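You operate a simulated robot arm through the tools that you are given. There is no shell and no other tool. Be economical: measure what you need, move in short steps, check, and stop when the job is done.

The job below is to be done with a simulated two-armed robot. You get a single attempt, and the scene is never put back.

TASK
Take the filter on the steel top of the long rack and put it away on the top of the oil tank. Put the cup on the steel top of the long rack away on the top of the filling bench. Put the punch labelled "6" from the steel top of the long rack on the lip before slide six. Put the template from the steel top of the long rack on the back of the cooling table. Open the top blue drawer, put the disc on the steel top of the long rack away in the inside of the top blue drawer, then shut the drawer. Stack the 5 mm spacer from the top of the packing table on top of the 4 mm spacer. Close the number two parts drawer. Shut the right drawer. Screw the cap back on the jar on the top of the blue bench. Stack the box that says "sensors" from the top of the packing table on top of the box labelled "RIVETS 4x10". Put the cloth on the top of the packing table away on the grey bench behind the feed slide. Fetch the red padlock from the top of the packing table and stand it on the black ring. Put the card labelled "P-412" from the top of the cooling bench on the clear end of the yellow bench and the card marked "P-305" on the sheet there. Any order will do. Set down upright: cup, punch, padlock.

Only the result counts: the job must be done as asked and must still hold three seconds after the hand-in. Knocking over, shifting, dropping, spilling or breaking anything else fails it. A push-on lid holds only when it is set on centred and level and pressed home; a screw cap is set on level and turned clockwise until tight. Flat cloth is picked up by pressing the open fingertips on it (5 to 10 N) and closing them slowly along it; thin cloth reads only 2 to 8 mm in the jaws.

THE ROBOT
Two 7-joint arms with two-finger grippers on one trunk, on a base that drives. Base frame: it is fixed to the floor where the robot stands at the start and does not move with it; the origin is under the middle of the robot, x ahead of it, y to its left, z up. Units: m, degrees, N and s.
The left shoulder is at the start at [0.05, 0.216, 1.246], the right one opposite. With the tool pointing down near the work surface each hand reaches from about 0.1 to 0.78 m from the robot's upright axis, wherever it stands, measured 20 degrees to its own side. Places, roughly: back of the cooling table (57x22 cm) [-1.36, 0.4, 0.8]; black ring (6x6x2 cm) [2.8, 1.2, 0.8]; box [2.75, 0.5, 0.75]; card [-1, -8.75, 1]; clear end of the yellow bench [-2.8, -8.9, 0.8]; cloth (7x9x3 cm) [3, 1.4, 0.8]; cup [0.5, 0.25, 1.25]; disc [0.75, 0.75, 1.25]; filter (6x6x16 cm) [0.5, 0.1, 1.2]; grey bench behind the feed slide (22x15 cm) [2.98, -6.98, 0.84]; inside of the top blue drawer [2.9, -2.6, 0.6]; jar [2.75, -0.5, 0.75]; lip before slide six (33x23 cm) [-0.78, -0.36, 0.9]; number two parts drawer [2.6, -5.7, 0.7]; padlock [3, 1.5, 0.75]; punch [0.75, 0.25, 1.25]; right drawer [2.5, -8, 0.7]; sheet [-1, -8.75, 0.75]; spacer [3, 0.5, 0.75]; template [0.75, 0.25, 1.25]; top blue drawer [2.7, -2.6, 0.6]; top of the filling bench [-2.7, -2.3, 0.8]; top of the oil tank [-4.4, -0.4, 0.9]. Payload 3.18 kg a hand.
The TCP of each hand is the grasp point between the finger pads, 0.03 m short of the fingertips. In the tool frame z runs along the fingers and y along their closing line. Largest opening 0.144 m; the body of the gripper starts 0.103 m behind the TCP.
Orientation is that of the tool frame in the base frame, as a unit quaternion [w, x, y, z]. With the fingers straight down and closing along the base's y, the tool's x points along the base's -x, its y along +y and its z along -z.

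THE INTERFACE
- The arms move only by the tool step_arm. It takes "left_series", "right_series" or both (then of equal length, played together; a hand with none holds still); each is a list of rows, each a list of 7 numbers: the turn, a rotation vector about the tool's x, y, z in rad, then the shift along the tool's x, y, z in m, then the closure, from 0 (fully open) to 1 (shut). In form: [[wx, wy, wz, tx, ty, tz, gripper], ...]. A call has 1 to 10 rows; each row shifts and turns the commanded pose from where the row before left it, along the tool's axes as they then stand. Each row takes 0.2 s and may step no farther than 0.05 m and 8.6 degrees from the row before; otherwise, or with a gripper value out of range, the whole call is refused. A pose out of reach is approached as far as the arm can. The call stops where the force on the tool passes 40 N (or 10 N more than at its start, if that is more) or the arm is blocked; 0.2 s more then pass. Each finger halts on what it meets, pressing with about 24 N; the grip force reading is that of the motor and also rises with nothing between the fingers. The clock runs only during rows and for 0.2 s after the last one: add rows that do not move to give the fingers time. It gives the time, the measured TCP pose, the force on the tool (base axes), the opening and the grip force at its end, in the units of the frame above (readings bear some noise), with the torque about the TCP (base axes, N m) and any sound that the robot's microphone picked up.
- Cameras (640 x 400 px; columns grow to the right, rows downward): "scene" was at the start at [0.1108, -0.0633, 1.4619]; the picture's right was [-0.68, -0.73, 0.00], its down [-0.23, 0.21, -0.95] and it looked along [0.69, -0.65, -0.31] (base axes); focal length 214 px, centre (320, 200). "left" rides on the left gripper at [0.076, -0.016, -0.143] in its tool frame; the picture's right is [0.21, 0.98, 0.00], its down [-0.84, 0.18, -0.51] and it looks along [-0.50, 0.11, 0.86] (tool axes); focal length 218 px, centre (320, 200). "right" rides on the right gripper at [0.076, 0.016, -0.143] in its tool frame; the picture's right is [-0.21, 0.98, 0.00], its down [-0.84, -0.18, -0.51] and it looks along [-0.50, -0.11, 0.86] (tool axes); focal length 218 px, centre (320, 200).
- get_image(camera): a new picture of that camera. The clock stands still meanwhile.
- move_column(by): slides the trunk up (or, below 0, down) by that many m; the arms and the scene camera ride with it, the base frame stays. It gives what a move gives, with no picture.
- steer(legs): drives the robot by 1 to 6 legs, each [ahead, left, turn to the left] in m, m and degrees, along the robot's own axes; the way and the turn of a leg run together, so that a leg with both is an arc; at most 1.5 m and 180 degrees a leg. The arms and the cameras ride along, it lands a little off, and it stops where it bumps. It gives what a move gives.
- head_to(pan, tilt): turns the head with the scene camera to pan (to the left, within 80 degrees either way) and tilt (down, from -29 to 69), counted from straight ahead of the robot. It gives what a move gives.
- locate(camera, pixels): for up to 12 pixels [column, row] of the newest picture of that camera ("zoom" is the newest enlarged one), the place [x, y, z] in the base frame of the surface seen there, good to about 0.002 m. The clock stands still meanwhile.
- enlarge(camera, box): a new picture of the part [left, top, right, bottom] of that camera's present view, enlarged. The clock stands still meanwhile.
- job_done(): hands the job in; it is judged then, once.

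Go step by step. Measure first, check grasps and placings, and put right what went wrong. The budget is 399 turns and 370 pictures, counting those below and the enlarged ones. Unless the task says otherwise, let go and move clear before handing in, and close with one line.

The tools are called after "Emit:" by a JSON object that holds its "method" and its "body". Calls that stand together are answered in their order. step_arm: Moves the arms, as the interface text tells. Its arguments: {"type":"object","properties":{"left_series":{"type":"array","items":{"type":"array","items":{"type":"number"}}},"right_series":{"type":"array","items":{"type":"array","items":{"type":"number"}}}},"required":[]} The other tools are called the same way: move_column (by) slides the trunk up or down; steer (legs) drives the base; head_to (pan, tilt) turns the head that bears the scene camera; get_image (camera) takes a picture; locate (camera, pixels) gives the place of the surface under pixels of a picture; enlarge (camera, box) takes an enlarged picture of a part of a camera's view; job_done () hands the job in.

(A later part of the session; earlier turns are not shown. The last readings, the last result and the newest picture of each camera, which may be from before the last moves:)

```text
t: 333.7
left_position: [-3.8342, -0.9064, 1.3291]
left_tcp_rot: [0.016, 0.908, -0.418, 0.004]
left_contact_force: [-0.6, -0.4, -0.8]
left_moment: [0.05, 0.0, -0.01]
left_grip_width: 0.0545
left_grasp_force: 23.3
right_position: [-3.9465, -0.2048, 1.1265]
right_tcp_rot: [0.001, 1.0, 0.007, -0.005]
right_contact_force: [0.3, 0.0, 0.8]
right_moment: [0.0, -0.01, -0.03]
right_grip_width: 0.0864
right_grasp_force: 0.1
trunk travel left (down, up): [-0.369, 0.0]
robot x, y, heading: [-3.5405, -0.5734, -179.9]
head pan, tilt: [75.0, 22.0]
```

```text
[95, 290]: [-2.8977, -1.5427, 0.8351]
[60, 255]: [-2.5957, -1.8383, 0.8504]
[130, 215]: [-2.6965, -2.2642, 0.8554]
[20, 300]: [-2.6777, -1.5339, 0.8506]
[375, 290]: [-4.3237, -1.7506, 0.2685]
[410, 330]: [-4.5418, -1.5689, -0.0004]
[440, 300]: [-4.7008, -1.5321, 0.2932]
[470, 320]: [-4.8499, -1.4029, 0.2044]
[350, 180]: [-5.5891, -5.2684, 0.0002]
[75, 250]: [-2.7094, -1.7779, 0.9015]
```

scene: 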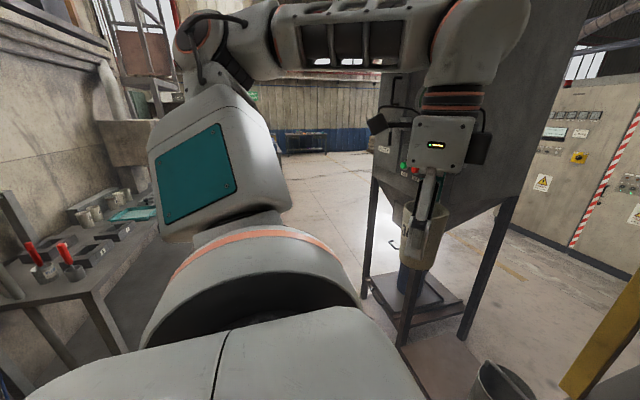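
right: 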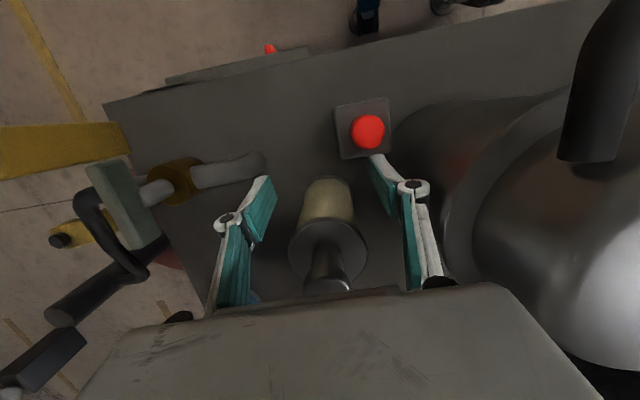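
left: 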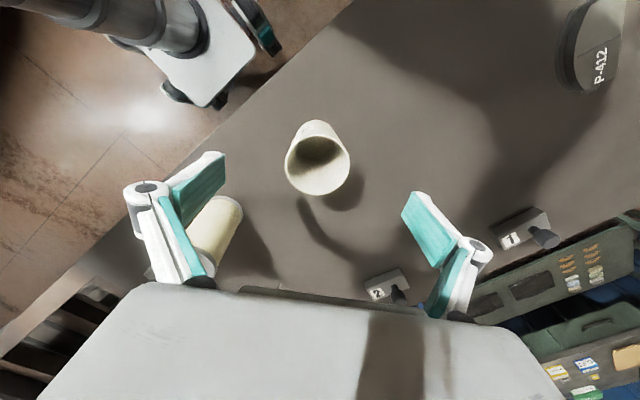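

I turn to face east and slide south to the filling bench.

Emit:
{"method": "steer", "body": {"legs": [[0, 0, 90], [0, 0, 90], [0, -1.0, 0], [0, -0.85, 0]]}}

Emit:
{"method": "head_to", "body": {"pan": 15, "tilt": 35}}

Emit:
{"method": "get_image", "body": {"camera": "scene"}}

```text
t: 337.5
left_position: [-3.2326, -0.8927, 1.3286]
left_tcp_rot: [0.009, 0.952, 0.307, 0.014]
left_contact_force: [-0.9, -0.1, 0.1]
left_moment: [0.02, 0.0, 0.0]
left_grip_width: 0.0548
left_grasp_force: 23.9
right_position: [-3.9439, -0.9465, 1.1289]
right_tcp_rot: [0.011, 0.734, 0.679, -0.003]
right_contact_force: [0.3, 0.4, 0.7]
right_moment: [-0.01, -0.02, 0.03]
right_grip_width: 0.0864
right_grasp_force: 0.1
trunk travel left (down, up): [-0.369, 0.0]
robot x, y, heading: [-3.5367, -0.5723, -94.8]
head pan, tilt: [75.0, 22.0]
stopped in leg 1: the robot was blocked; the commanded pose is now the measured one
```

```text
t: 338.8
left_position: [-3.2337, -0.8909, 1.33]
left_tcp_rot: [0.009, 0.951, 0.308, 0.014]
left_contact_force: [-0.4, -1.2, -0.3]
left_moment: [0.01, 0.05, -0.02]
left_grip_width: 0.0545
left_grasp_force: 23.9
right_position: [-3.9429, -0.9468, 1.1289]
right_tcp_rot: [0.011, 0.734, 0.68, -0.004]
right_contact_force: [0.0, -0.2, 0.3]
right_moment: [0.01, -0.02, 0.03]
right_grip_width: 0.0865
right_grasp_force: 0.1
trunk travel left (down, up): [-0.369, 0.0]
robot x, y, heading: [-3.5386, -0.5765, -94.7]
head pan, tilt: [15.0, 35.0]
```

```text
277 pictures are left
```

scene: 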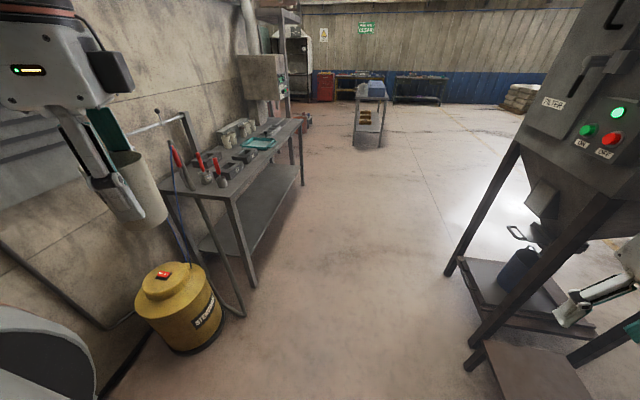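

The right hand met the hopper frame. I turn back a bit, shift east, then finish turning.

Emit:
{"method": "steer", "body": {"legs": [[0, 0, -12], [-0.1, 0.2, 0]]}}

Emit:
{"method": "get_image", "body": {"camera": "right"}}

Emit:
{"method": "get_image", "body": {"camera": "scene"}}

```text
t: 342.0
left_position: [-3.0883, -0.9135, 1.3283]
left_tcp_rot: [0.01, 0.979, 0.205, 0.015]
left_contact_force: [0.2, -0.7, -1.8]
left_moment: [-0.02, 0.04, -0.01]
left_grip_width: 0.055
left_grasp_force: 23.7
right_position: [-3.7938, -0.8188, 1.1283]
right_tcp_rot: [0.009, 0.801, 0.599, -0.004]
right_contact_force: [0.8, 0.0, 0.5]
right_moment: [0.0, -0.02, 0.01]
right_grip_width: 0.0866
right_grasp_force: 0.1
trunk travel left (down, up): [-0.369, 0.0]
robot x, y, heading: [-3.3258, -0.5349, -106.6]
head pan, tilt: [15.0, 35.0]
```

```text
276 pictures are left
```

right: 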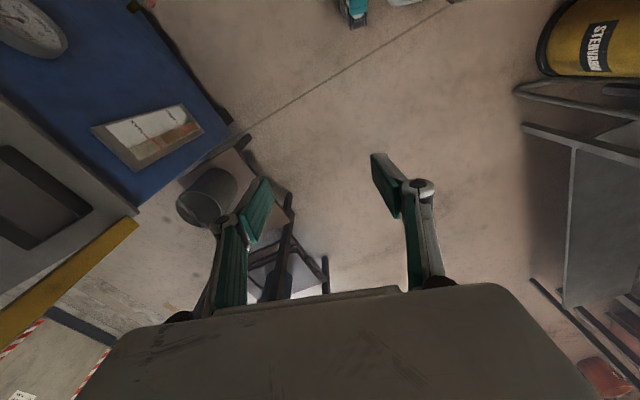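

```text
275 pictures are left
```

scene: 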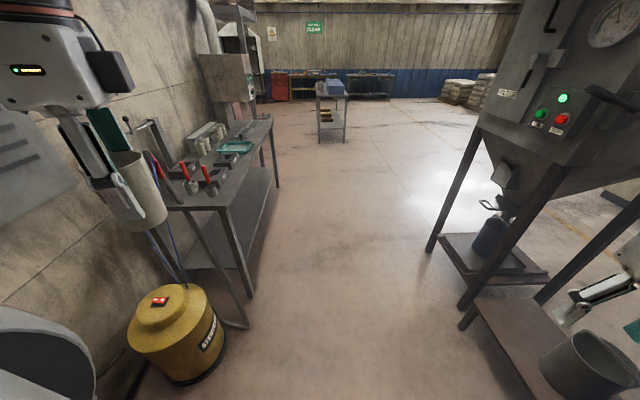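

I check the hopper's front leg and the clearance beside the bench.

Emit:
{"method": "locate", "body": {"camera": "scene", "pixels": [[520, 230], [470, 160], [450, 210], [465, 305], [540, 180], [230, 70], [210, 30], [160, 150], [245, 290], [600, 360]]}}

```text
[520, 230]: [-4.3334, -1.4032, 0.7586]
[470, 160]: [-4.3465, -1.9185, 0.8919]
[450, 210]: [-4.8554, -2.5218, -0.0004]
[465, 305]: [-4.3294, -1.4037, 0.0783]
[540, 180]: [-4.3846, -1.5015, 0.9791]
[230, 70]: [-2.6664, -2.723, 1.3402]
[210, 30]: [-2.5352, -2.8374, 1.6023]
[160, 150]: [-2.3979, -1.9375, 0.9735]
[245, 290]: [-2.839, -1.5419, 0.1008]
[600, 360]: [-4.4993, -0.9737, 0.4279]
```

Clear enough. I straighten to south, drive down the aisle and turn east before the bench.

Emit:
{"method": "steer", "body": {"legs": [[0, 0, 17], [0.9, -0.05, 0], [0.9, 0, 0], [0, 0, 90]]}}

Emit:
{"method": "head_to", "body": {"pan": 10, "tilt": 35}}

Emit:
{"method": "get_image", "body": {"camera": "scene"}}

```text
t: 355.8
left_position: [-3.0751, -1.9935, 1.3281]
left_tcp_rot: [-0.004, 0.414, 0.91, 0.017]
left_contact_force: [0.7, -0.7, -1.4]
left_moment: [0.01, 0.01, -0.03]
left_grip_width: 0.0546
left_grasp_force: 24.2
right_position: [-2.9546, -2.6971, 1.1286]
right_tcp_rot: [0.009, -0.006, 1.0, 0.006]
right_contact_force: [0.1, -0.2, -0.2]
right_moment: [0.01, 0.01, 0.01]
right_grip_width: 0.0864
right_grasp_force: 0.1
trunk travel left (down, up): [-0.369, 0.0]
robot x, y, heading: [-3.365, -2.3272, 0.7]
head pan, tilt: [15.0, 35.0]
```

```text
t: 356.5
left_position: [-3.0736, -1.9925, 1.3288]
left_tcp_rot: [-0.005, 0.414, 0.91, 0.016]
left_contact_force: [0.9, 1.6, -0.6]
left_moment: [0.0, -0.01, 0.01]
left_grip_width: 0.0544
left_grasp_force: 23.8
right_position: [-2.9543, -2.6965, 1.1275]
right_tcp_rot: [0.009, -0.007, 1.0, 0.006]
right_contact_force: [0.6, 0.3, -0.2]
right_moment: [0.02, -0.01, 0.01]
right_grip_width: 0.0865
right_grasp_force: 0.2
trunk travel left (down, up): [-0.369, 0.0]
robot x, y, heading: [-3.3671, -2.3298, 0.5]
head pan, tilt: [10.0, 35.0]
```

```text
274 pictures are left
```

scene: 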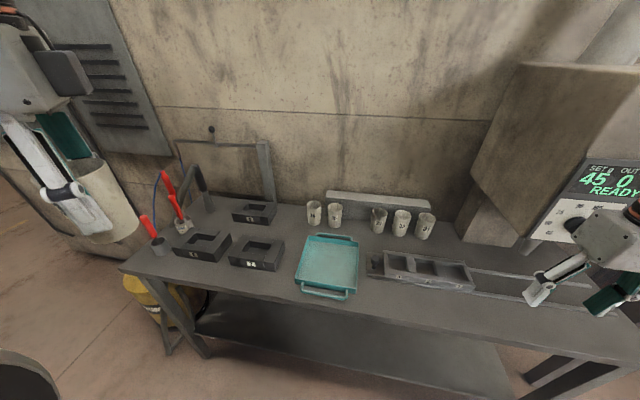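

I look for a free spot on the bench.

Emit:
{"method": "locate", "body": {"camera": "scene", "pixels": [[280, 285], [290, 220], [380, 295], [250, 275], [450, 310], [365, 235], [330, 235], [355, 225], [300, 270], [362, 250], [200, 280], [285, 235]]}}

Emit:
{"method": "enlarge", "body": {"camera": "scene", "box": [160, 170, 480, 330]}}

```text
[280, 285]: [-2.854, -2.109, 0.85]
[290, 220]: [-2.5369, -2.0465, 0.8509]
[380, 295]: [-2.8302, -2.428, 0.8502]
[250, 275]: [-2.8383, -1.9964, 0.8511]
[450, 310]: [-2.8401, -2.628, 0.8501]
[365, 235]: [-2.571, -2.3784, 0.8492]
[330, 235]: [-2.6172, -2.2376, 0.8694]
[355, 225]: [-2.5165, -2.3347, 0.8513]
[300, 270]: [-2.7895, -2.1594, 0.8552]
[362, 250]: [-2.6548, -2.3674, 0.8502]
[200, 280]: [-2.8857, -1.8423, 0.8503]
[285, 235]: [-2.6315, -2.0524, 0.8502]
```

```text
2.00 times, centred on (320, 250) of scene
```

zoom: 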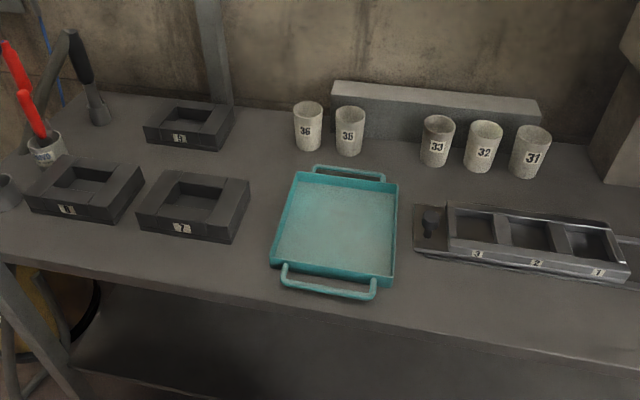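

The gap left of cup 33 is cup 34's own place but deep; I measure the pocket right of the teal tray and the front strip.

Emit:
{"method": "locate", "body": {"camera": "zoom", "pixels": [[398, 190], [392, 285], [416, 215], [414, 250], [434, 168], [348, 157], [393, 150], [405, 165], [440, 270], [440, 325], [375, 298], [392, 125]]}}

```text
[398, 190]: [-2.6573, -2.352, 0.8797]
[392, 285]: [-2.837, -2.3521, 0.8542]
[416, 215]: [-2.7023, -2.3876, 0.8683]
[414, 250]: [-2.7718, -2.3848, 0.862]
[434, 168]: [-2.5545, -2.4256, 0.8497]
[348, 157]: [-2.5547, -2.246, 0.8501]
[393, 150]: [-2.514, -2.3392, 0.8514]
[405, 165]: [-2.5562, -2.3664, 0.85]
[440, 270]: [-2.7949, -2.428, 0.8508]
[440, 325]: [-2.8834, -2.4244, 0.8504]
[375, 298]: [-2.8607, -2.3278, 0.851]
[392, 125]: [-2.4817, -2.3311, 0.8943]
```

The front strip at about (-2.835, -2.43) is free and reachable. I tuck the right hand back, then position the robot.

Emit:
{"method": "step_arm", "body": {"right_series": [[0, 0, 0, 0.04, 0, 0, 0.4], [0, 0, 0, 0.04, 0, 0, 0.4], [0, 0, 0, 0.04, 0, 0, 0.4], [0, 0, 0, 0.03, 0, 0, 0.4]]}}

Emit:
{"method": "steer", "body": {"legs": [[0, -0.36, 0], [0.06, 0, 0]]}}

Emit:
{"method": "step_arm", "body": {"left_series": [[0, 0, 0, 0, 0, 0.04, 1], [0, 0, 0, 0, 0, 0.04, 1], [0, 0, 0, 0, 0, 0.04, 1], [0, 0, 0, 0, 0, 0.04, 1]]}}

Emit:
{"method": "get_image", "body": {"camera": "scene"}}

```text
t: 357.5
left_position: [-3.0743, -1.9943, 1.3274]
left_tcp_rot: [-0.004, 0.414, 0.91, 0.017]
left_contact_force: [-0.8, 0.5, -0.7]
left_moment: [-0.02, -0.04, 0.02]
left_grip_width: 0.0548
left_grasp_force: 23.9
right_position: [-3.0695, -2.7118, 1.1423]
right_tcp_rot: [0.007, -0.006, 1.0, 0.006]
right_contact_force: [-0.4, 1.1, -0.3]
right_moment: [0.03, -0.01, -0.02]
right_grip_width: 0.0863
right_grasp_force: 0.0
right hand out of reach, approached as far as the arm can: row 3, 4
trunk travel left (down, up): [-0.369, 0.0]
robot x, y, heading: [-3.3628, -2.3286, 0.4]
head pan, tilt: [10.0, 35.0]
```

```text
t: 361.8
left_position: [-3.0101, -2.3518, 1.3277]
left_tcp_rot: [-0.007, 0.413, 0.91, 0.016]
left_contact_force: [0.7, -0.6, -1.0]
left_moment: [0.01, 0.06, -0.02]
left_grip_width: 0.0546
left_grasp_force: 23.6
right_position: [-3.0023, -3.0695, 1.1398]
right_tcp_rot: [0.006, -0.008, 1.0, 0.006]
right_contact_force: [-0.3, 0.6, 0.6]
right_moment: [-0.02, 0.04, -0.01]
right_grip_width: 0.0867
right_grasp_force: 0.0
trunk travel left (down, up): [-0.369, 0.0]
robot x, y, heading: [-3.3002, -2.6898, 0.6]
head pan, tilt: [10.0, 35.0]
```

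```text
t: 362.8
left_position: [-3.0097, -2.3455, 1.167]
left_tcp_rot: [-0.005, 0.413, 0.91, 0.015]
left_contact_force: [0.5, 0.1, -0.7]
left_moment: [0.03, 0.04, -0.02]
left_grip_width: 0.0544
left_grasp_force: 23.4
right_position: [-3.0037, -3.0692, 1.14]
right_tcp_rot: [0.006, -0.007, 1.0, 0.006]
right_contact_force: [-0.6, 0.0, -0.2]
right_moment: [-0.02, 0.0, 0.01]
right_grip_width: 0.0868
right_grasp_force: 0.0
trunk travel left (down, up): [-0.369, 0.0]
robot x, y, heading: [-3.3041, -2.6881, 0.5]
head pan, tilt: [10.0, 35.0]
```

```text
272 pictures are left
```

scene: 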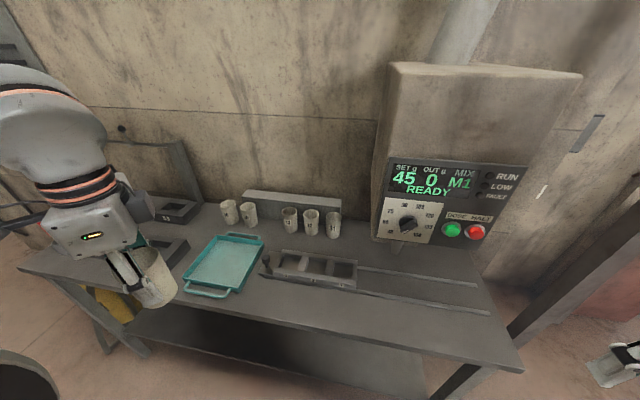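

Emit:
{"method": "step_arm", "body": {"left_series": [[0, 0, 0, -0.038, 0.0146, 0, 1], [0, 0, 0, -0.038, 0.0146, 0, 1], [0, 0, 0, -0.038, 0.0146, 0, 1], [0, 0, 0, -0.038, 0.0146, 0, 1], [0, 0, 0, -0.038, 0.0146, 0, 1], [0, 0, 0, 0, 0, 0.04, 1], [0, 0, 0, 0, 0, 0.04, 1], [0, 0, 0, 0, 0, 0.04, 1], [0, 0, 0, 0, 0, 0.04, 1], [0, 0, 0, 0, 0, 0.03, 1]]}}

Emit:
{"method": "get_image", "body": {"camera": "left"}}

Emit:
{"method": "get_image", "body": {"camera": "scene"}}

```text
t: 365.0
left_position: [-2.8073, -2.4186, 0.9877]
left_tcp_rot: [-0.007, 0.414, 0.91, 0.014]
left_contact_force: [-0.1, 0.1, -0.5]
left_moment: [0.0, 0.04, -0.01]
left_grip_width: 0.0548
left_grasp_force: 23.6
left hand out of reach, approached as far as the arm can: row 9, 10
right_position: [-3.0038, -3.0692, 1.1412]
right_tcp_rot: [0.007, -0.007, 1.0, 0.007]
right_contact_force: [0.0, -0.5, 0.0]
right_moment: [0.0, 0.03, -0.03]
right_grip_width: 0.0862
right_grasp_force: 0.1
trunk travel left (down, up): [-0.369, 0.0]
robot x, y, heading: [-3.3008, -2.6875, 0.5]
head pan, tilt: [10.0, 35.0]
```

```text
271 pictures are left
```

left: 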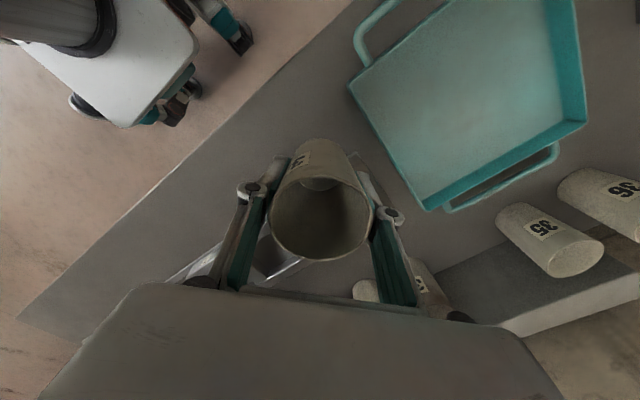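

```text
270 pictures are left
```

scene: 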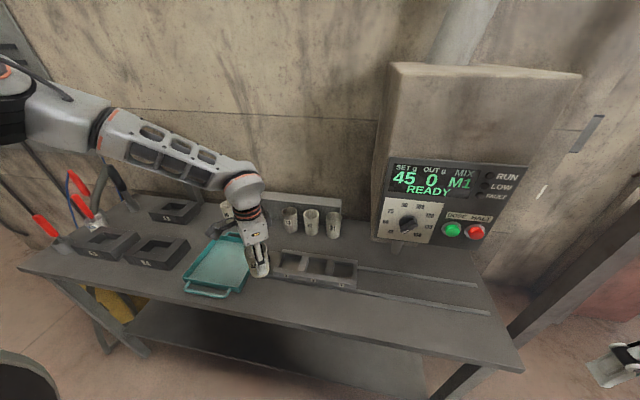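

I adjust 3 cm toward the front edge, then lower with the trunk.

Emit:
{"method": "step_arm", "body": {"left_series": [[0, 0, 0, 0.0085, -0.0325, -0.005, 1], [0, 0, 0, 0, 0, 0, 1]]}}

Emit:
{"method": "move_column", "body": {"by": -0.07}}

Emit:
{"method": "get_image", "body": {"camera": "left"}}

```text
t: 365.6
left_position: [-2.8252, -2.423, 1.0017]
left_tcp_rot: [-0.007, 0.415, 0.91, 0.015]
left_contact_force: [0.3, 0.0, -0.7]
left_moment: [0.01, -0.01, 0.0]
left_grip_width: 0.0544
left_grasp_force: 23.7
left hand out of reach, approached as far as the arm can: row 1
right_position: [-3.004, -3.0699, 1.14]
right_tcp_rot: [0.007, -0.008, 1.0, 0.005]
right_contact_force: [0.2, 0.3, -0.6]
right_moment: [0.03, 0.03, 0.01]
right_grip_width: 0.0864
right_grasp_force: 0.1
trunk travel left (down, up): [-0.369, 0.0]
robot x, y, heading: [-3.3008, -2.6862, 0.8]
head pan, tilt: [10.0, 35.0]
```

```text
t: 366.6
left_position: [-2.824, -2.4218, 0.9324]
left_tcp_rot: [-0.006, 0.415, 0.91, 0.015]
left_contact_force: [0.0, -0.6, -0.8]
left_moment: [-0.02, 0.0, -0.01]
left_grip_width: 0.0546
left_grasp_force: 24.0
right_position: [-3.0034, -3.0701, 1.0711]
right_tcp_rot: [0.006, -0.008, 1.0, 0.007]
right_contact_force: [-0.7, -0.4, -1.2]
right_moment: [0.0, 0.03, -0.06]
right_grip_width: 0.0863
right_grasp_force: 0.0
trunk travel left (down, up): [-0.299, 0.07]
robot x, y, heading: [-3.3026, -2.6878, 0.8]
head pan, tilt: [10.0, 35.0]
```

```text
269 pictures are left
```

left: 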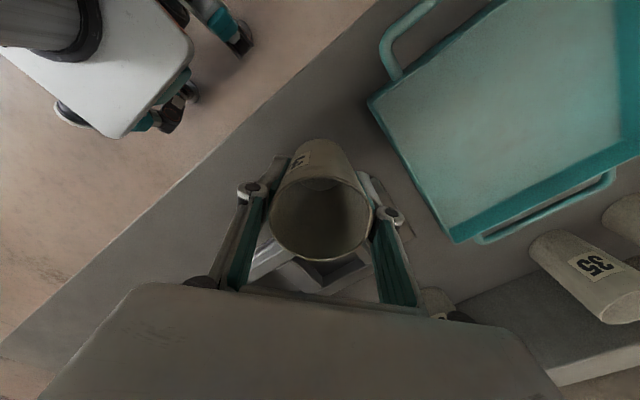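

Emit:
{"method": "steer", "body": {"legs": [[-0.012, -0.012, 0]]}}

Emit:
{"method": "move_column", "body": {"by": -0.02}}

```text
t: 367.4
left_position: [-2.837, -2.4331, 0.933]
left_tcp_rot: [-0.007, 0.415, 0.91, 0.016]
left_contact_force: [-1.1, -0.1, -0.6]
left_moment: [0.02, 0.0, -0.01]
left_grip_width: 0.0548
left_grasp_force: 24.2
right_position: [-3.0159, -3.0816, 1.0718]
right_tcp_rot: [0.007, -0.009, 1.0, 0.007]
right_contact_force: [-0.6, 0.2, 0.4]
right_moment: [-0.01, -0.03, 0.0]
right_grip_width: 0.0865
right_grasp_force: 0.1
trunk travel left (down, up): [-0.299, 0.07]
robot x, y, heading: [-3.3128, -2.6998, 0.6]
head pan, tilt: [10.0, 35.0]
```

```text
t: 368.1
left_position: [-2.8377, -2.4329, 0.9136]
left_tcp_rot: [-0.007, 0.415, 0.91, 0.015]
left_contact_force: [-0.2, 1.2, -0.9]
left_moment: [-0.02, -0.02, -0.02]
left_grip_width: 0.0546
left_grasp_force: 24.3
right_position: [-3.0136, -3.0815, 1.0522]
right_tcp_rot: [0.004, -0.009, 1.0, 0.007]
right_contact_force: [0.6, -0.5, 0.0]
right_moment: [-0.03, -0.04, -0.01]
right_grip_width: 0.0863
right_grasp_force: 0.1
trunk travel left (down, up): [-0.279, 0.09]
robot x, y, heading: [-3.315, -2.6994, 0.6]
head pan, tilt: [10.0, 35.0]
```

Emit:
{"method": "move_column", "body": {"by": -0.005}}

Emit:
{"method": "move_column", "body": {"by": -0.003}}

```text
t: 368.6
left_position: [-2.8372, -2.4344, 0.9083]
left_tcp_rot: [-0.006, 0.414, 0.91, 0.016]
left_contact_force: [-0.4, 0.5, -1.6]
left_moment: [-0.02, 0.03, -0.01]
left_grip_width: 0.0547
left_grasp_force: 23.5
right_position: [-3.0142, -3.0834, 1.0478]
right_tcp_rot: [0.003, -0.008, 1.0, 0.008]
right_contact_force: [0.5, -0.4, 0.3]
right_moment: [-0.03, 0.0, 0.03]
right_grip_width: 0.0863
right_grasp_force: 0.0
trunk travel left (down, up): [-0.274, 0.095]
robot x, y, heading: [-3.3166, -2.7012, 0.7]
head pan, tilt: [10.0, 35.0]
```

```text
t: 369.2
left_position: [-2.8367, -2.4329, 0.9066]
left_tcp_rot: [-0.004, 0.415, 0.91, 0.016]
left_contact_force: [0.2, 5.1, 13.5]
left_moment: [-0.01, 0.18, -0.04]
left_grip_width: 0.0547
left_grasp_force: 23.9
right_position: [-3.0141, -3.0829, 1.0448]
right_tcp_rot: [0.002, -0.008, 1.0, 0.008]
right_contact_force: [0.0, -0.1, 0.4]
right_moment: [-0.01, 0.0, 0.03]
right_grip_width: 0.0864
right_grasp_force: 0.1
trunk travel left (down, up): [-0.271, 0.098]
robot x, y, heading: [-3.3171, -2.7037, 0.3]
head pan, tilt: [10.0, 35.0]
```

Contact at 13 N. I release and lift with the trunk.

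Emit:
{"method": "step_arm", "body": {"left_series": [[0, 0, 0, 0, 0, 0, 0.6], [0, 0, 0, 0, 0, 0, 0.45], [0, 0, 0, 0, 0, 0, 0.4], [0, 0, 0, 0, 0, 0, 0.4]]}}

Emit:
{"method": "move_column", "body": {"by": 0.098}}

Emit:
{"method": "enlarge", "body": {"camera": "scene", "box": [160, 180, 400, 330]}}

```text
t: 370.2
left_position: [-2.8371, -2.4332, 0.9042]
left_tcp_rot: [-0.006, 0.415, 0.91, 0.016]
left_contact_force: [0.5, -0.7, 0.3]
left_moment: [0.0, -0.03, 0.0]
left_grip_width: 0.0864
left_grasp_force: 0.0
right_position: [-3.0132, -3.0816, 1.0434]
right_tcp_rot: [0.002, -0.008, 1.0, 0.008]
right_contact_force: [-0.4, -1.0, -0.2]
right_moment: [-0.03, -0.01, 0.0]
right_grip_width: 0.0865
right_grasp_force: 0.0
trunk travel left (down, up): [-0.271, 0.098]
robot x, y, heading: [-3.3182, -2.6993, 0.9]
head pan, tilt: [10.0, 35.0]
```

```text
t: 371.5
left_position: [-2.836, -2.4342, 1.0035]
left_tcp_rot: [-0.006, 0.415, 0.91, 0.015]
left_contact_force: [0.4, 0.3, -0.1]
left_moment: [-0.01, 0.01, 0.0]
left_grip_width: 0.0864
left_grasp_force: 0.0
right_position: [-3.0132, -3.0843, 1.1424]
right_tcp_rot: [0.002, -0.008, 1.0, 0.008]
right_contact_force: [-0.2, 0.0, -0.5]
right_moment: [0.02, 0.0, -0.03]
right_grip_width: 0.0865
right_grasp_force: 0.0
trunk travel left (down, up): [-0.369, 0.0]
robot x, y, heading: [-3.3119, -2.6991, 0.8]
head pan, tilt: [10.0, 35.0]
```

```text
2.67 times, centred on (280, 255) of scene
```

zoom: 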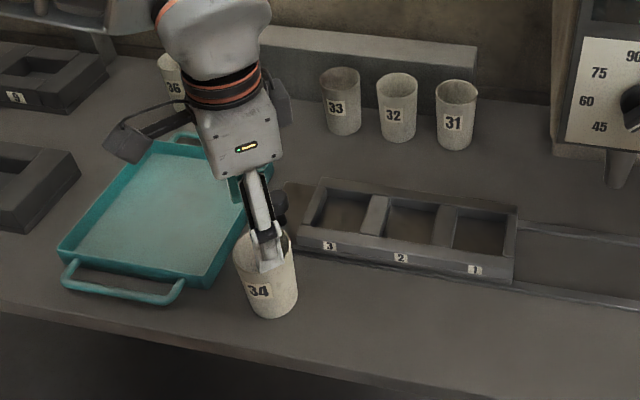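

Cup 34 stands on the bench. I raise and draw in the left hand, back off, turn south and look down the hall.

Emit:
{"method": "step_arm", "body": {"left_series": [[0, 0, 0, 0, 0, -0.04, 0.4], [0, 0, 0, 0, 0, -0.04, 0.4], [0, 0, 0, 0, 0, -0.04, 0.4], [0, 0, 0, 0.03, -0.035, 0, 0.4], [0, 0, 0, 0.03, -0.035, 0, 0.4], [0, 0, 0, 0.03, -0.035, 0, 0.2], [0, 0, 0, 0.03, -0.03, 0, 0]]}}

Emit:
{"method": "steer", "body": {"legs": [[-0.2, 0, 0], [0, 0, -90]]}}

Emit:
{"method": "head_to", "body": {"pan": 10, "tilt": 15}}

Emit:
{"method": "get_image", "body": {"camera": "scene"}}

```text
t: 373.1
left_position: [-3.0091, -2.4259, 1.1352]
left_tcp_rot: [-0.007, 0.415, 0.91, 0.012]
left_contact_force: [0.0, 0.2, 0.1]
left_moment: [0.0, -0.04, 0.02]
left_grip_width: 0.1441
left_grasp_force: 0.1
left hand out of reach, approached as far as the arm can: row 6, 7
right_position: [-3.013, -3.0824, 1.1417]
right_tcp_rot: [0.002, -0.008, 1.0, 0.008]
right_contact_force: [-1.2, 0.7, -0.5]
right_moment: [0.02, 0.0, 0.03]
right_grip_width: 0.0865
right_grasp_force: 0.1
trunk travel left (down, up): [-0.369, 0.0]
robot x, y, heading: [-3.3126, -2.6971, 0.4]
head pan, tilt: [10.0, 35.0]
```

```text
t: 378.5
left_position: [-3.2358, -3.0062, 1.1338]
left_tcp_rot: [0.004, 0.936, 0.351, 0.015]
left_contact_force: [0.4, -0.6, -0.1]
left_moment: [0.0, 0.05, 0.02]
left_grip_width: 0.1442
left_grasp_force: 0.1
right_position: [-3.8921, -3.0039, 1.1422]
right_tcp_rot: [0.007, 0.699, 0.715, 0.004]
right_contact_force: [-0.5, 0.6, 0.1]
right_moment: [-0.01, 0.01, 0.01]
right_grip_width: 0.0866
right_grasp_force: 0.1
trunk travel left (down, up): [-0.369, 0.0]
robot x, y, heading: [-3.5097, -2.7012, -88.9]
head pan, tilt: [10.0, 35.0]
```

```text
t: 379.3
left_position: [-3.2363, -3.0061, 1.1336]
left_tcp_rot: [0.003, 0.936, 0.352, 0.014]
left_contact_force: [-0.2, 0.0, -0.4]
left_moment: [-0.03, 0.03, -0.02]
left_grip_width: 0.1441
left_grasp_force: 0.0
right_position: [-3.8932, -3.0052, 1.1419]
right_tcp_rot: [0.007, 0.699, 0.715, 0.004]
right_contact_force: [0.4, 0.5, -1.2]
right_moment: [0.01, 0.01, 0.02]
right_grip_width: 0.0864
right_grasp_force: 0.1
trunk travel left (down, up): [-0.369, 0.0]
robot x, y, heading: [-3.5103, -2.7031, -89.0]
head pan, tilt: [10.0, 15.0]
```

```text
267 pictures are left
```

scene: 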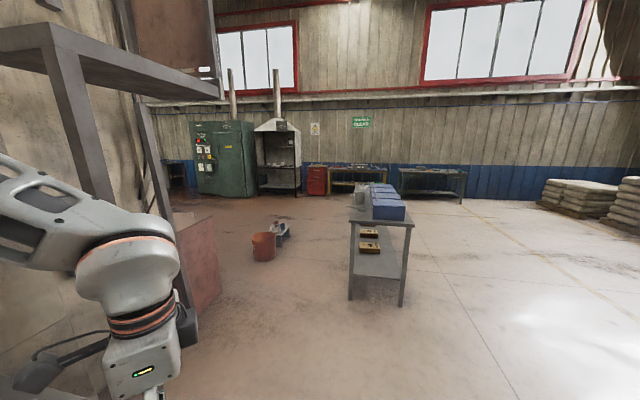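

Emit:
{"method": "locate", "body": {"camera": "scene", "pixels": [[350, 168], [430, 170], [280, 165], [240, 170], [320, 180], [350, 290], [405, 230], [262, 255], [280, 232], [180, 310], [355, 215]]}}

Emit:
{"method": "enlarge", "body": {"camera": "scene", "box": [180, 100, 480, 280]}}

```text
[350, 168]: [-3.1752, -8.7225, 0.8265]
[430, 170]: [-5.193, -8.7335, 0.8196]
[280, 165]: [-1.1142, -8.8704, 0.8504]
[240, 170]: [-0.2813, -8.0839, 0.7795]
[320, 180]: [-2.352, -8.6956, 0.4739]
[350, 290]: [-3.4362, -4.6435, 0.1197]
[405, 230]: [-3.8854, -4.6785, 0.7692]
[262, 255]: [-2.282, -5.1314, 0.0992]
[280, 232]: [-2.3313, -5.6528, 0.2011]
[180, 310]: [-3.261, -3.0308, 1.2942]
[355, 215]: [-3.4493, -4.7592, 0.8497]
```

```text
2.13 times, centred on (330, 190) of scene
```

zoom: 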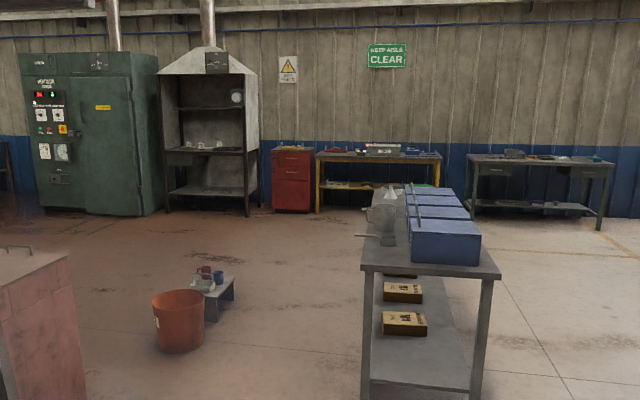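

The hooded cooling bench is at (-1.1,-8.9) and the yellow bench at about (-3,-8.7). I drive round the west side of the trolley table toward them.

Emit:
{"method": "steer", "body": {"legs": [[0, -1.05, 0], [1.5, 0, 0], [1.5, 0, 0], [1.2, 0, 0], [0, 1.3, 0]]}}

Emit:
{"method": "head_to", "body": {"pan": 0, "tilt": 20}}

Emit:
{"method": "get_image", "body": {"camera": "scene"}}

```text
t: 419.7
left_position: [-2.7622, -7.137, 1.1349]
left_tcp_rot: [0.003, 0.929, 0.37, 0.015]
left_contact_force: [0.2, 0.1, 0.1]
left_moment: [0.0, 0.01, -0.02]
left_grip_width: 0.144
left_grasp_force: 0.0
right_position: [-3.4184, -7.1616, 1.142]
right_tcp_rot: [0.007, 0.685, 0.728, 0.003]
right_contact_force: [0.4, 0.1, 0.3]
right_moment: [0.02, -0.03, 0.02]
right_grip_width: 0.0861
right_grasp_force: 0.0
trunk travel left (down, up): [-0.369, 0.0]
robot x, y, heading: [-3.0495, -6.8479, -86.7]
head pan, tilt: [10.0, 15.0]
```

```text
t: 420.4
left_position: [-2.7619, -7.1375, 1.1343]
left_tcp_rot: [0.003, 0.929, 0.37, 0.015]
left_contact_force: [0.0, 0.5, 0.5]
left_moment: [0.02, 0.0, 0.01]
left_grip_width: 0.1439
left_grasp_force: 0.0
right_position: [-3.4172, -7.1615, 1.1408]
right_tcp_rot: [0.008, 0.685, 0.729, 0.004]
right_contact_force: [-0.7, -0.2, 1.0]
right_moment: [0.05, -0.01, 0.02]
right_grip_width: 0.0864
right_grasp_force: 0.1
trunk travel left (down, up): [-0.369, 0.0]
robot x, y, heading: [-3.0492, -6.8426, -86.7]
head pan, tilt: [0.0, 20.0]
```

```text
265 pictures are left
```

scene: 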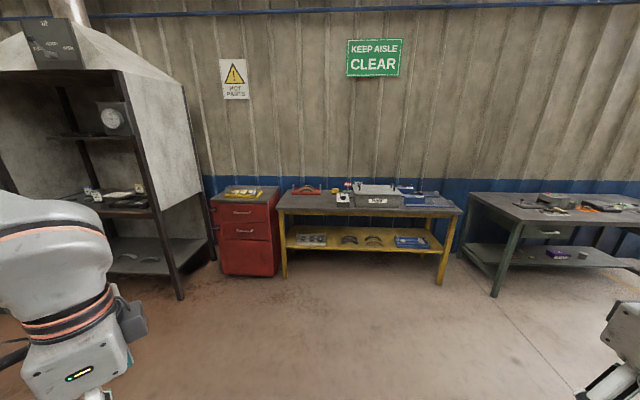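

Emit:
{"method": "enlarge", "body": {"camera": "scene", "box": [270, 160, 470, 250]}}

Emit:
{"method": "enlarge", "body": {"camera": "scene", "box": [50, 120, 210, 230]}}

Emit:
{"method": "locate", "body": {"camera": "scene", "pixels": [[325, 200], [305, 205], [440, 205], [415, 208], [280, 200], [130, 205], [90, 200], [150, 210], [375, 195], [345, 205]]}}

```text
3.20 times, centred on (370, 205) of scene
```

zoom: 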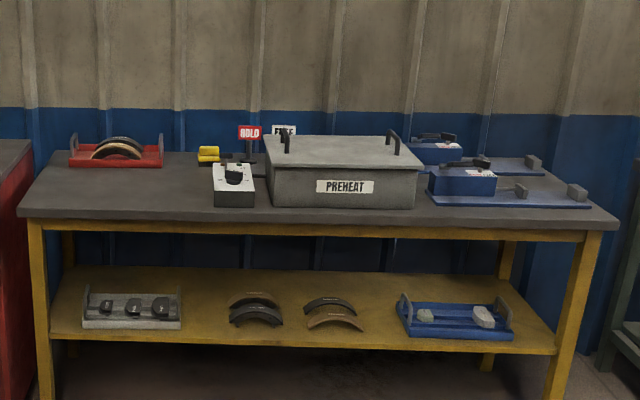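

```text
3.64 times, centred on (130, 175) of scene
```

zoom: 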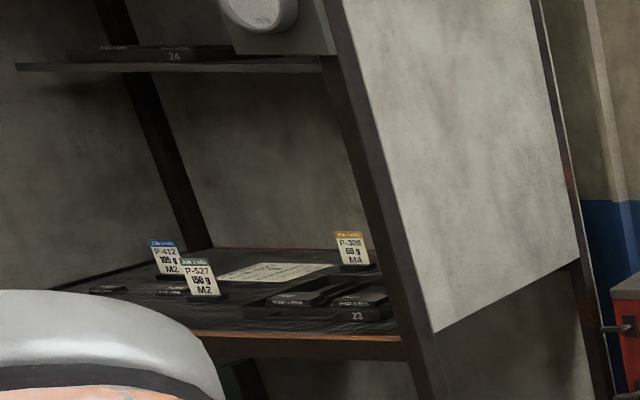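

```text
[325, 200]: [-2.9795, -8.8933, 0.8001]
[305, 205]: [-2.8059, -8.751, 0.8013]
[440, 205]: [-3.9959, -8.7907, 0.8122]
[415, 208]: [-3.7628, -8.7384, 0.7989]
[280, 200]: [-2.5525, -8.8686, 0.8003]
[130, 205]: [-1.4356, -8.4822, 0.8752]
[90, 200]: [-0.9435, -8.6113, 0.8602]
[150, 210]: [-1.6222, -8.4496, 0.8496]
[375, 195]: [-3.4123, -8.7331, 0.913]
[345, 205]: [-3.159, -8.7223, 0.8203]
```

P-412, P-527 and P-305 stand as cards on the hooded cooling bench, with a paper sheet between them. I drive in front of it.

Emit:
{"method": "steer", "body": {"legs": [[0, 0, -3.3], [0, 1.0, 0], [0, 0.95, 0], [0.55, 0, 0]]}}

Emit:
{"method": "head_to", "body": {"pan": 0, "tilt": 25}}

Emit:
{"method": "get_image", "body": {"camera": "scene"}}

```text
t: 441.0
left_position: [-0.8163, -7.6874, 1.1352]
left_tcp_rot: [0.004, 0.937, 0.35, 0.014]
left_contact_force: [0.1, 0.9, -0.8]
left_moment: [-0.01, 0.04, 0.01]
left_grip_width: 0.1441
left_grasp_force: 0.0
right_position: [-1.4741, -7.6825, 1.1416]
right_tcp_rot: [0.008, 0.701, 0.713, 0.004]
right_contact_force: [0.2, -0.1, -0.6]
right_moment: [0.0, -0.02, -0.02]
right_grip_width: 0.0866
right_grasp_force: 0.0
trunk travel left (down, up): [-0.369, 0.0]
robot x, y, heading: [-1.0915, -7.3806, -89.1]
head pan, tilt: [0.0, 20.0]
```

```text
t: 441.7
left_position: [-0.8165, -7.687, 1.1347]
left_tcp_rot: [0.004, 0.937, 0.349, 0.015]
left_contact_force: [0.1, 0.1, 0.5]
left_moment: [-0.01, 0.02, 0.02]
left_grip_width: 0.144
left_grasp_force: 0.0
right_position: [-1.4726, -7.6815, 1.1423]
right_tcp_rot: [0.008, 0.702, 0.712, 0.004]
right_contact_force: [0.9, -1.1, -0.5]
right_moment: [0.0, 0.0, 0.0]
right_grip_width: 0.0864
right_grasp_force: 0.1
trunk travel left (down, up): [-0.369, 0.0]
robot x, y, heading: [-1.0908, -7.3798, -89.4]
head pan, tilt: [0.0, 25.0]
```

```text
262 pictures are left
```

scene: 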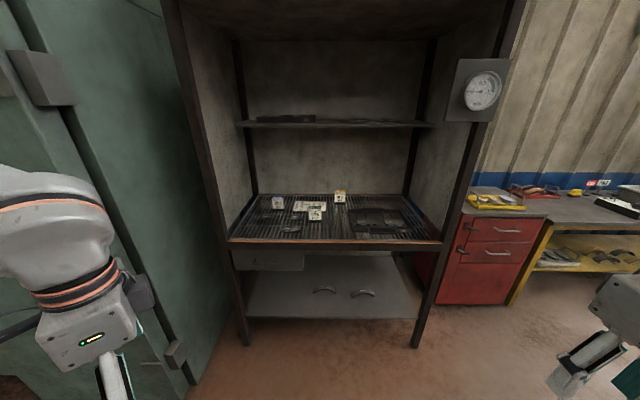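

Emit:
{"method": "enlarge", "body": {"camera": "scene", "box": [220, 170, 450, 260]}}

Emit:
{"method": "locate", "body": {"camera": "zoom", "pixels": [[157, 162], [262, 192], [330, 140], [160, 178], [265, 208], [332, 155], [240, 165], [215, 155], [260, 175], [300, 170], [420, 200], [40, 265]]}}

Emit:
{"method": "locate", "body": {"camera": "scene", "pixels": [[335, 126], [240, 126], [430, 125], [230, 240], [440, 243], [190, 90], [480, 130], [100, 150], [335, 30], [210, 170]]}}

```text
2.78 times, centred on (335, 215) of scene
```

zoom: 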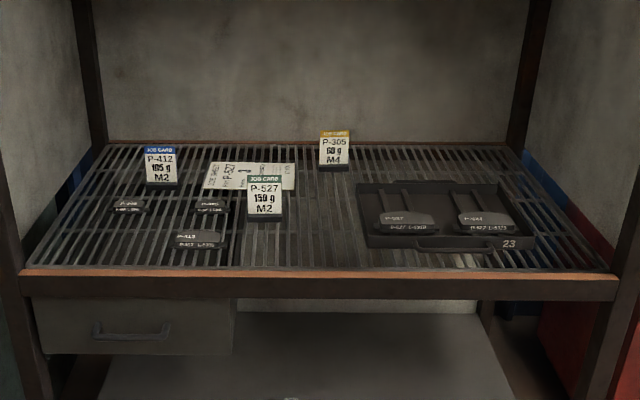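

```text
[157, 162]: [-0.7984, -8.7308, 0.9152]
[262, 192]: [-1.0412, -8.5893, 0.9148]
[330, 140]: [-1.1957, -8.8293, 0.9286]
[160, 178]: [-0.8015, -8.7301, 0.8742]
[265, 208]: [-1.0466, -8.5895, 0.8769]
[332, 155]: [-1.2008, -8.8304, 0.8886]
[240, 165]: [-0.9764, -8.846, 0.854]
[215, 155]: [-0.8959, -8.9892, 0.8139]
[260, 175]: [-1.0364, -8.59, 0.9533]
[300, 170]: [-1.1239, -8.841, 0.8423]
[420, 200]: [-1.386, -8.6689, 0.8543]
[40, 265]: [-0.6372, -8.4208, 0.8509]
```

```text
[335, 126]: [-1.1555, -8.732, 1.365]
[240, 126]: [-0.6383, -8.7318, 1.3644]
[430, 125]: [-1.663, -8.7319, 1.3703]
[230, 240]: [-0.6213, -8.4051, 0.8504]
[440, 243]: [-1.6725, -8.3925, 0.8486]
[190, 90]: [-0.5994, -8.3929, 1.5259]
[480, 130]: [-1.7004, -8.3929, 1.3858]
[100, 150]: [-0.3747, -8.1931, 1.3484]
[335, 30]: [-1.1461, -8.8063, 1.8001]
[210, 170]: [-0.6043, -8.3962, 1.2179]
```

Emit:
{"method": "enlarge", "body": {"camera": "scene", "box": [262, 185, 358, 235]}}

Emit:
{"method": "locate", "body": {"camera": "zoom", "pixels": [[70, 75], [110, 75], [90, 150], [90, 80], [325, 115], [380, 115], [350, 230], [505, 45], [540, 45], [525, 115], [330, 90], [240, 125]]}}

```text
6.67 times, centred on (310, 210) of scene
```

zoom: 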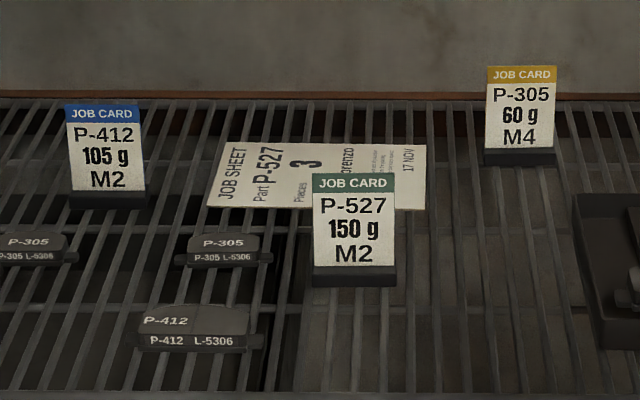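

```text
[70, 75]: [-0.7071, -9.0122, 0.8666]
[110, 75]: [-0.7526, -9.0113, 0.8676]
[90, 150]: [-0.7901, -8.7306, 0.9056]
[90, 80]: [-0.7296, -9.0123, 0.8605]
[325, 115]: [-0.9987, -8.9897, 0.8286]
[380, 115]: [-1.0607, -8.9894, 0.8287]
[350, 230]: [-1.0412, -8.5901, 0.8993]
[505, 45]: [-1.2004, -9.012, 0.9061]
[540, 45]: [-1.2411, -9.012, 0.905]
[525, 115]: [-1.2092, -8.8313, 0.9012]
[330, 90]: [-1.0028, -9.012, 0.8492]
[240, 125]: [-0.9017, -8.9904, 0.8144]
```

The cards stand on edge facing me; I must grip them closing front-to-back, reaching under the hood (shelf underside 1.36). I lower the trunk, turn the left wrist to 90° and extend the arm before driving in.

Emit:
{"method": "move_column", "body": {"by": -0.1}}

Emit:
{"method": "step_arm", "body": {"left_series": [[0, 0, 0.143, 0, 0, 0, 0.5], [0, 0, 0.143, 0, 0, 0, 0.5], [0, 0, 0.143, 0, 0, 0, 0.5], [0, 0, 0.143, 0, 0, 0, 0.5], [0, 0, 0.143, 0, 0, 0, 0.5], [0, 0, 0, 0, 0.04, 0, 0.5], [0, 0, 0, 0, 0.04, 0, 0.5], [0, 0, 0, 0, 0.04, 0, 0.5], [0, 0, 0, 0, 0.04, 0, 0.5], [0, 0, 0, 0, 0.04, 0, 0.5]]}}

Emit:
{"method": "step_arm", "body": {"left_series": [[0, 0, 0, 0, 0.04, 0, 0.5], [0, 0, 0, 0, 0.04, 0, 0.5], [0, 0, 0, 0, 0.04, 0, 0.5], [0, 0, 0, 0, 0.04, 0, 0.5], [0, 0, 0, 0, 0.04, 0, 0.5]]}}

```text
t: 443.0
left_position: [-0.8161, -7.6896, 1.0276]
left_tcp_rot: [-0.009, 0.937, 0.348, 0.02]
left_contact_force: [0.5, 0.0, -0.4]
left_moment: [-0.03, 0.01, 0.02]
left_grip_width: 0.1443
left_grasp_force: 0.0
right_position: [-1.4742, -7.6814, 1.0425]
right_tcp_rot: [0.008, 0.701, 0.713, 0.004]
right_contact_force: [0.0, 0.5, 0.5]
right_moment: [-0.02, 0.0, 0.0]
right_grip_width: 0.0864
right_grasp_force: 0.0
trunk travel left (down, up): [-0.269, 0.1]
robot x, y, heading: [-1.0861, -7.3797, -89.6]
head pan, tilt: [0.0, 25.0]
```

```text
t: 445.2
left_position: [-0.8172, -7.8897, 1.0207]
left_tcp_rot: [-0.016, 1.0, -0.001, 0.014]
left_contact_force: [0.4, -0.6, 0.3]
left_moment: [0.03, 0.02, -0.04]
left_grip_width: 0.0721
left_grasp_force: 0.0
right_position: [-1.4731, -7.6832, 1.0414]
right_tcp_rot: [0.007, 0.701, 0.713, 0.004]
right_contact_force: [0.8, 0.3, 0.6]
right_moment: [0.01, 0.02, 0.02]
right_grip_width: 0.0865
right_grasp_force: 0.1
trunk travel left (down, up): [-0.269, 0.1]
robot x, y, heading: [-1.094, -7.3794, -89.4]
head pan, tilt: [0.0, 25.0]
```

```text
t: 446.4
left_position: [-0.7849, -8.0174, 1.0178]
left_tcp_rot: [-0.016, 1.0, -0.001, 0.014]
left_contact_force: [0.4, -0.6, -0.3]
left_moment: [-0.04, 0.01, -0.03]
left_grip_width: 0.0722
left_grasp_force: 0.1
left hand out of reach, approached as far as the arm can: row 3, 4, 5
right_position: [-1.4746, -7.6821, 1.042]
right_tcp_rot: [0.007, 0.701, 0.713, 0.004]
right_contact_force: [0.7, -0.6, -0.5]
right_moment: [0.03, 0.0, 0.01]
right_grip_width: 0.0866
right_grasp_force: 0.1
trunk travel left (down, up): [-0.269, 0.1]
robot x, y, heading: [-1.0887, -7.378, -89.2]
head pan, tilt: [0.0, 25.0]
```

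The hand is at rel 0.64. I check how far the elbow sticks out.

Emit:
{"method": "head_to", "body": {"pan": 40, "tilt": 15}}

Emit:
{"method": "get_image", "body": {"camera": "scene"}}

Emit:
{"method": "locate", "body": {"camera": "scene", "pixels": [[220, 240], [260, 200], [180, 220], [150, 200], [300, 230], [200, 180], [340, 250], [240, 220]]}}

```text
t: 447.5
left_position: [-0.7849, -8.0181, 1.0179]
left_tcp_rot: [-0.015, 1.0, 0.0, 0.014]
left_contact_force: [-0.3, 0.2, 0.7]
left_moment: [0.0, -0.01, -0.03]
left_grip_width: 0.0719
left_grasp_force: 0.0
right_position: [-1.4742, -7.6813, 1.0412]
right_tcp_rot: [0.007, 0.702, 0.712, 0.004]
right_contact_force: [-0.2, -1.1, 0.4]
right_moment: [-0.02, 0.0, 0.02]
right_grip_width: 0.0862
right_grasp_force: 0.0
trunk travel left (down, up): [-0.269, 0.1]
robot x, y, heading: [-1.0927, -7.3818, -89.3]
head pan, tilt: [40.0, 15.0]
```

```text
259 pictures are left
```

scene: 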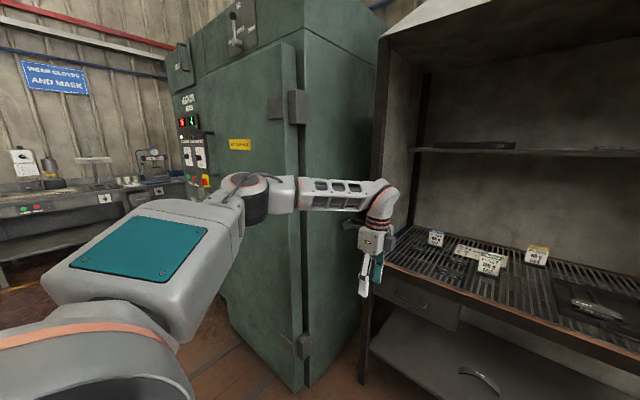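

```text
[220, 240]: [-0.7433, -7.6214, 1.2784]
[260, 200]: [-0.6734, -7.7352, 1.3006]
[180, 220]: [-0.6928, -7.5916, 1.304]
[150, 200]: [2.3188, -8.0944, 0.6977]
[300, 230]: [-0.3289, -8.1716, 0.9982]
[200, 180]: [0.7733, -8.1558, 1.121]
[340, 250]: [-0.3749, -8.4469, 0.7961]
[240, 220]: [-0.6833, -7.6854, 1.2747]
```

The elbow stands 0.46 out, tight against the hood posts. I tuck the right hand to the side/back, shift the robot to x≈-1.15, then advance slowly with the left arm extended.

Emit:
{"method": "step_arm", "body": {"right_series": [[0, 0, 0, 0.03, -0.03, 0, 0.4], [0, 0, 0, 0.03, -0.03, 0, 0.4], [0, 0, 0, 0.03, -0.03, 0, 0.4], [0, 0, 0, 0.03, -0.03, 0, 0.4], [0, 0, 0, 0.03, -0.03, 0, 0.4], [0, 0, 0, 0.03, -0.03, 0, 0.4]]}}

Emit:
{"method": "steer", "body": {"legs": [[0, -0.06, -0.6], [0.45, 0, 0]]}}

Emit:
{"method": "get_image", "body": {"camera": "scene"}}

Emit:
{"method": "get_image", "body": {"camera": "left"}}

```text
t: 448.9
left_position: [-0.7851, -8.0186, 1.0196]
left_tcp_rot: [-0.015, 1.0, -0.001, 0.014]
left_contact_force: [0.0, -0.4, 0.1]
left_moment: [0.0, 0.05, -0.02]
left_grip_width: 0.0721
left_grasp_force: 0.1
right_position: [-1.5187, -7.6545, 1.0452]
right_tcp_rot: [0.007, 0.702, 0.712, 0.005]
right_contact_force: [-0.3, 0.0, 0.4]
right_moment: [-0.04, -0.01, 0.0]
right_grip_width: 0.0866
right_grasp_force: 0.0
right hand out of reach, approached as far as the arm can: row 1, 2, 3, 4, 5, 6
trunk travel left (down, up): [-0.269, 0.1]
robot x, y, heading: [-1.0921, -7.3762, -89.1]
head pan, tilt: [40.0, 15.0]
```

```text
t: 452.4
left_position: [-0.8534, -8.4765, 1.0185]
left_tcp_rot: [-0.014, 1.0, -0.008, 0.014]
left_contact_force: [0.6, 0.3, 1.1]
left_moment: [0.02, -0.01, -0.01]
left_grip_width: 0.0721
left_grasp_force: 0.1
right_position: [-1.5818, -8.103, 1.0459]
right_tcp_rot: [0.008, 0.707, 0.708, 0.005]
right_contact_force: [0.1, 0.2, -0.4]
right_moment: [0.05, 0.0, 0.01]
right_grip_width: 0.0865
right_grasp_force: 0.0
trunk travel left (down, up): [-0.269, 0.1]
robot x, y, heading: [-1.1483, -7.8333, -89.8]
head pan, tilt: [40.0, 15.0]
```

```text
258 pictures are left
```

scene: 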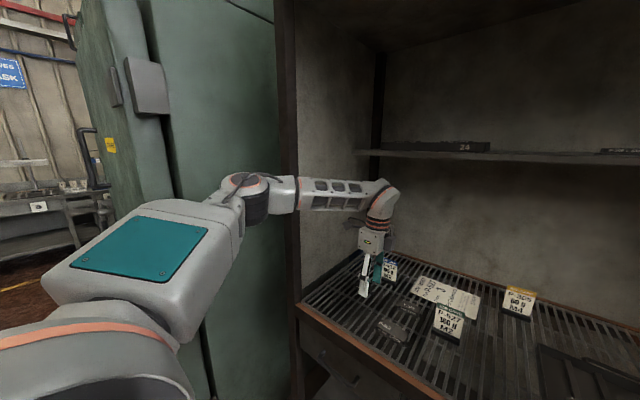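

```text
257 pictures are left
```

left: 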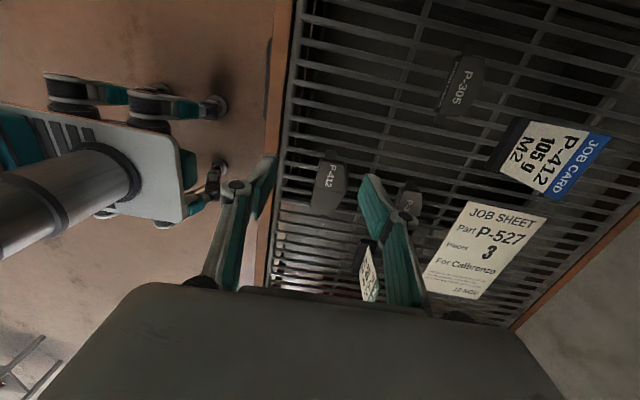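

I measure the left elbow, the post, and the P-412 card from the wrist camera.

Emit:
{"method": "locate", "body": {"camera": "scene", "pixels": [[250, 180], [270, 190], [245, 210], [287, 100], [292, 230], [390, 270], [225, 230]]}}

Emit:
{"method": "locate", "body": {"camera": "left", "pixels": [[515, 150], [580, 165], [545, 160], [500, 165], [527, 120], [610, 135], [550, 195], [480, 240], [455, 285], [530, 220]]}}

```text
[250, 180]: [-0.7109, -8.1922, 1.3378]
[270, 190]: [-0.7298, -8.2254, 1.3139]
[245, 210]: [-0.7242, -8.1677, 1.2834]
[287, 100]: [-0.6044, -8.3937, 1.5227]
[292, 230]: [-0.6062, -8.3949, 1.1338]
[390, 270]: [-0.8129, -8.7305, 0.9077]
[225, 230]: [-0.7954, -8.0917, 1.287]
```

```text
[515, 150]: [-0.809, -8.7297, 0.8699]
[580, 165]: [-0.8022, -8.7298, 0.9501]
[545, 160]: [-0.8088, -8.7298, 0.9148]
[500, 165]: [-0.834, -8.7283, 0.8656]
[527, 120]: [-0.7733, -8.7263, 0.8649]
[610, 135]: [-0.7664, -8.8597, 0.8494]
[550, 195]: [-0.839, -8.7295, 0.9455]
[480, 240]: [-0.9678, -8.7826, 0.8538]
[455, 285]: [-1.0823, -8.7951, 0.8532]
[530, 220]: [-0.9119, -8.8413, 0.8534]
```

Emit:
{"method": "locate", "body": {"camera": "scene", "pixels": [[380, 182], [390, 190], [350, 182], [420, 150], [385, 205]]}}

```text
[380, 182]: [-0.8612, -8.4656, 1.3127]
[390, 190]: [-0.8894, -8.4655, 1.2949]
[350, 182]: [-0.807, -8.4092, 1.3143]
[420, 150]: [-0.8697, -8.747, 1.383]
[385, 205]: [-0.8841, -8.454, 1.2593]
```

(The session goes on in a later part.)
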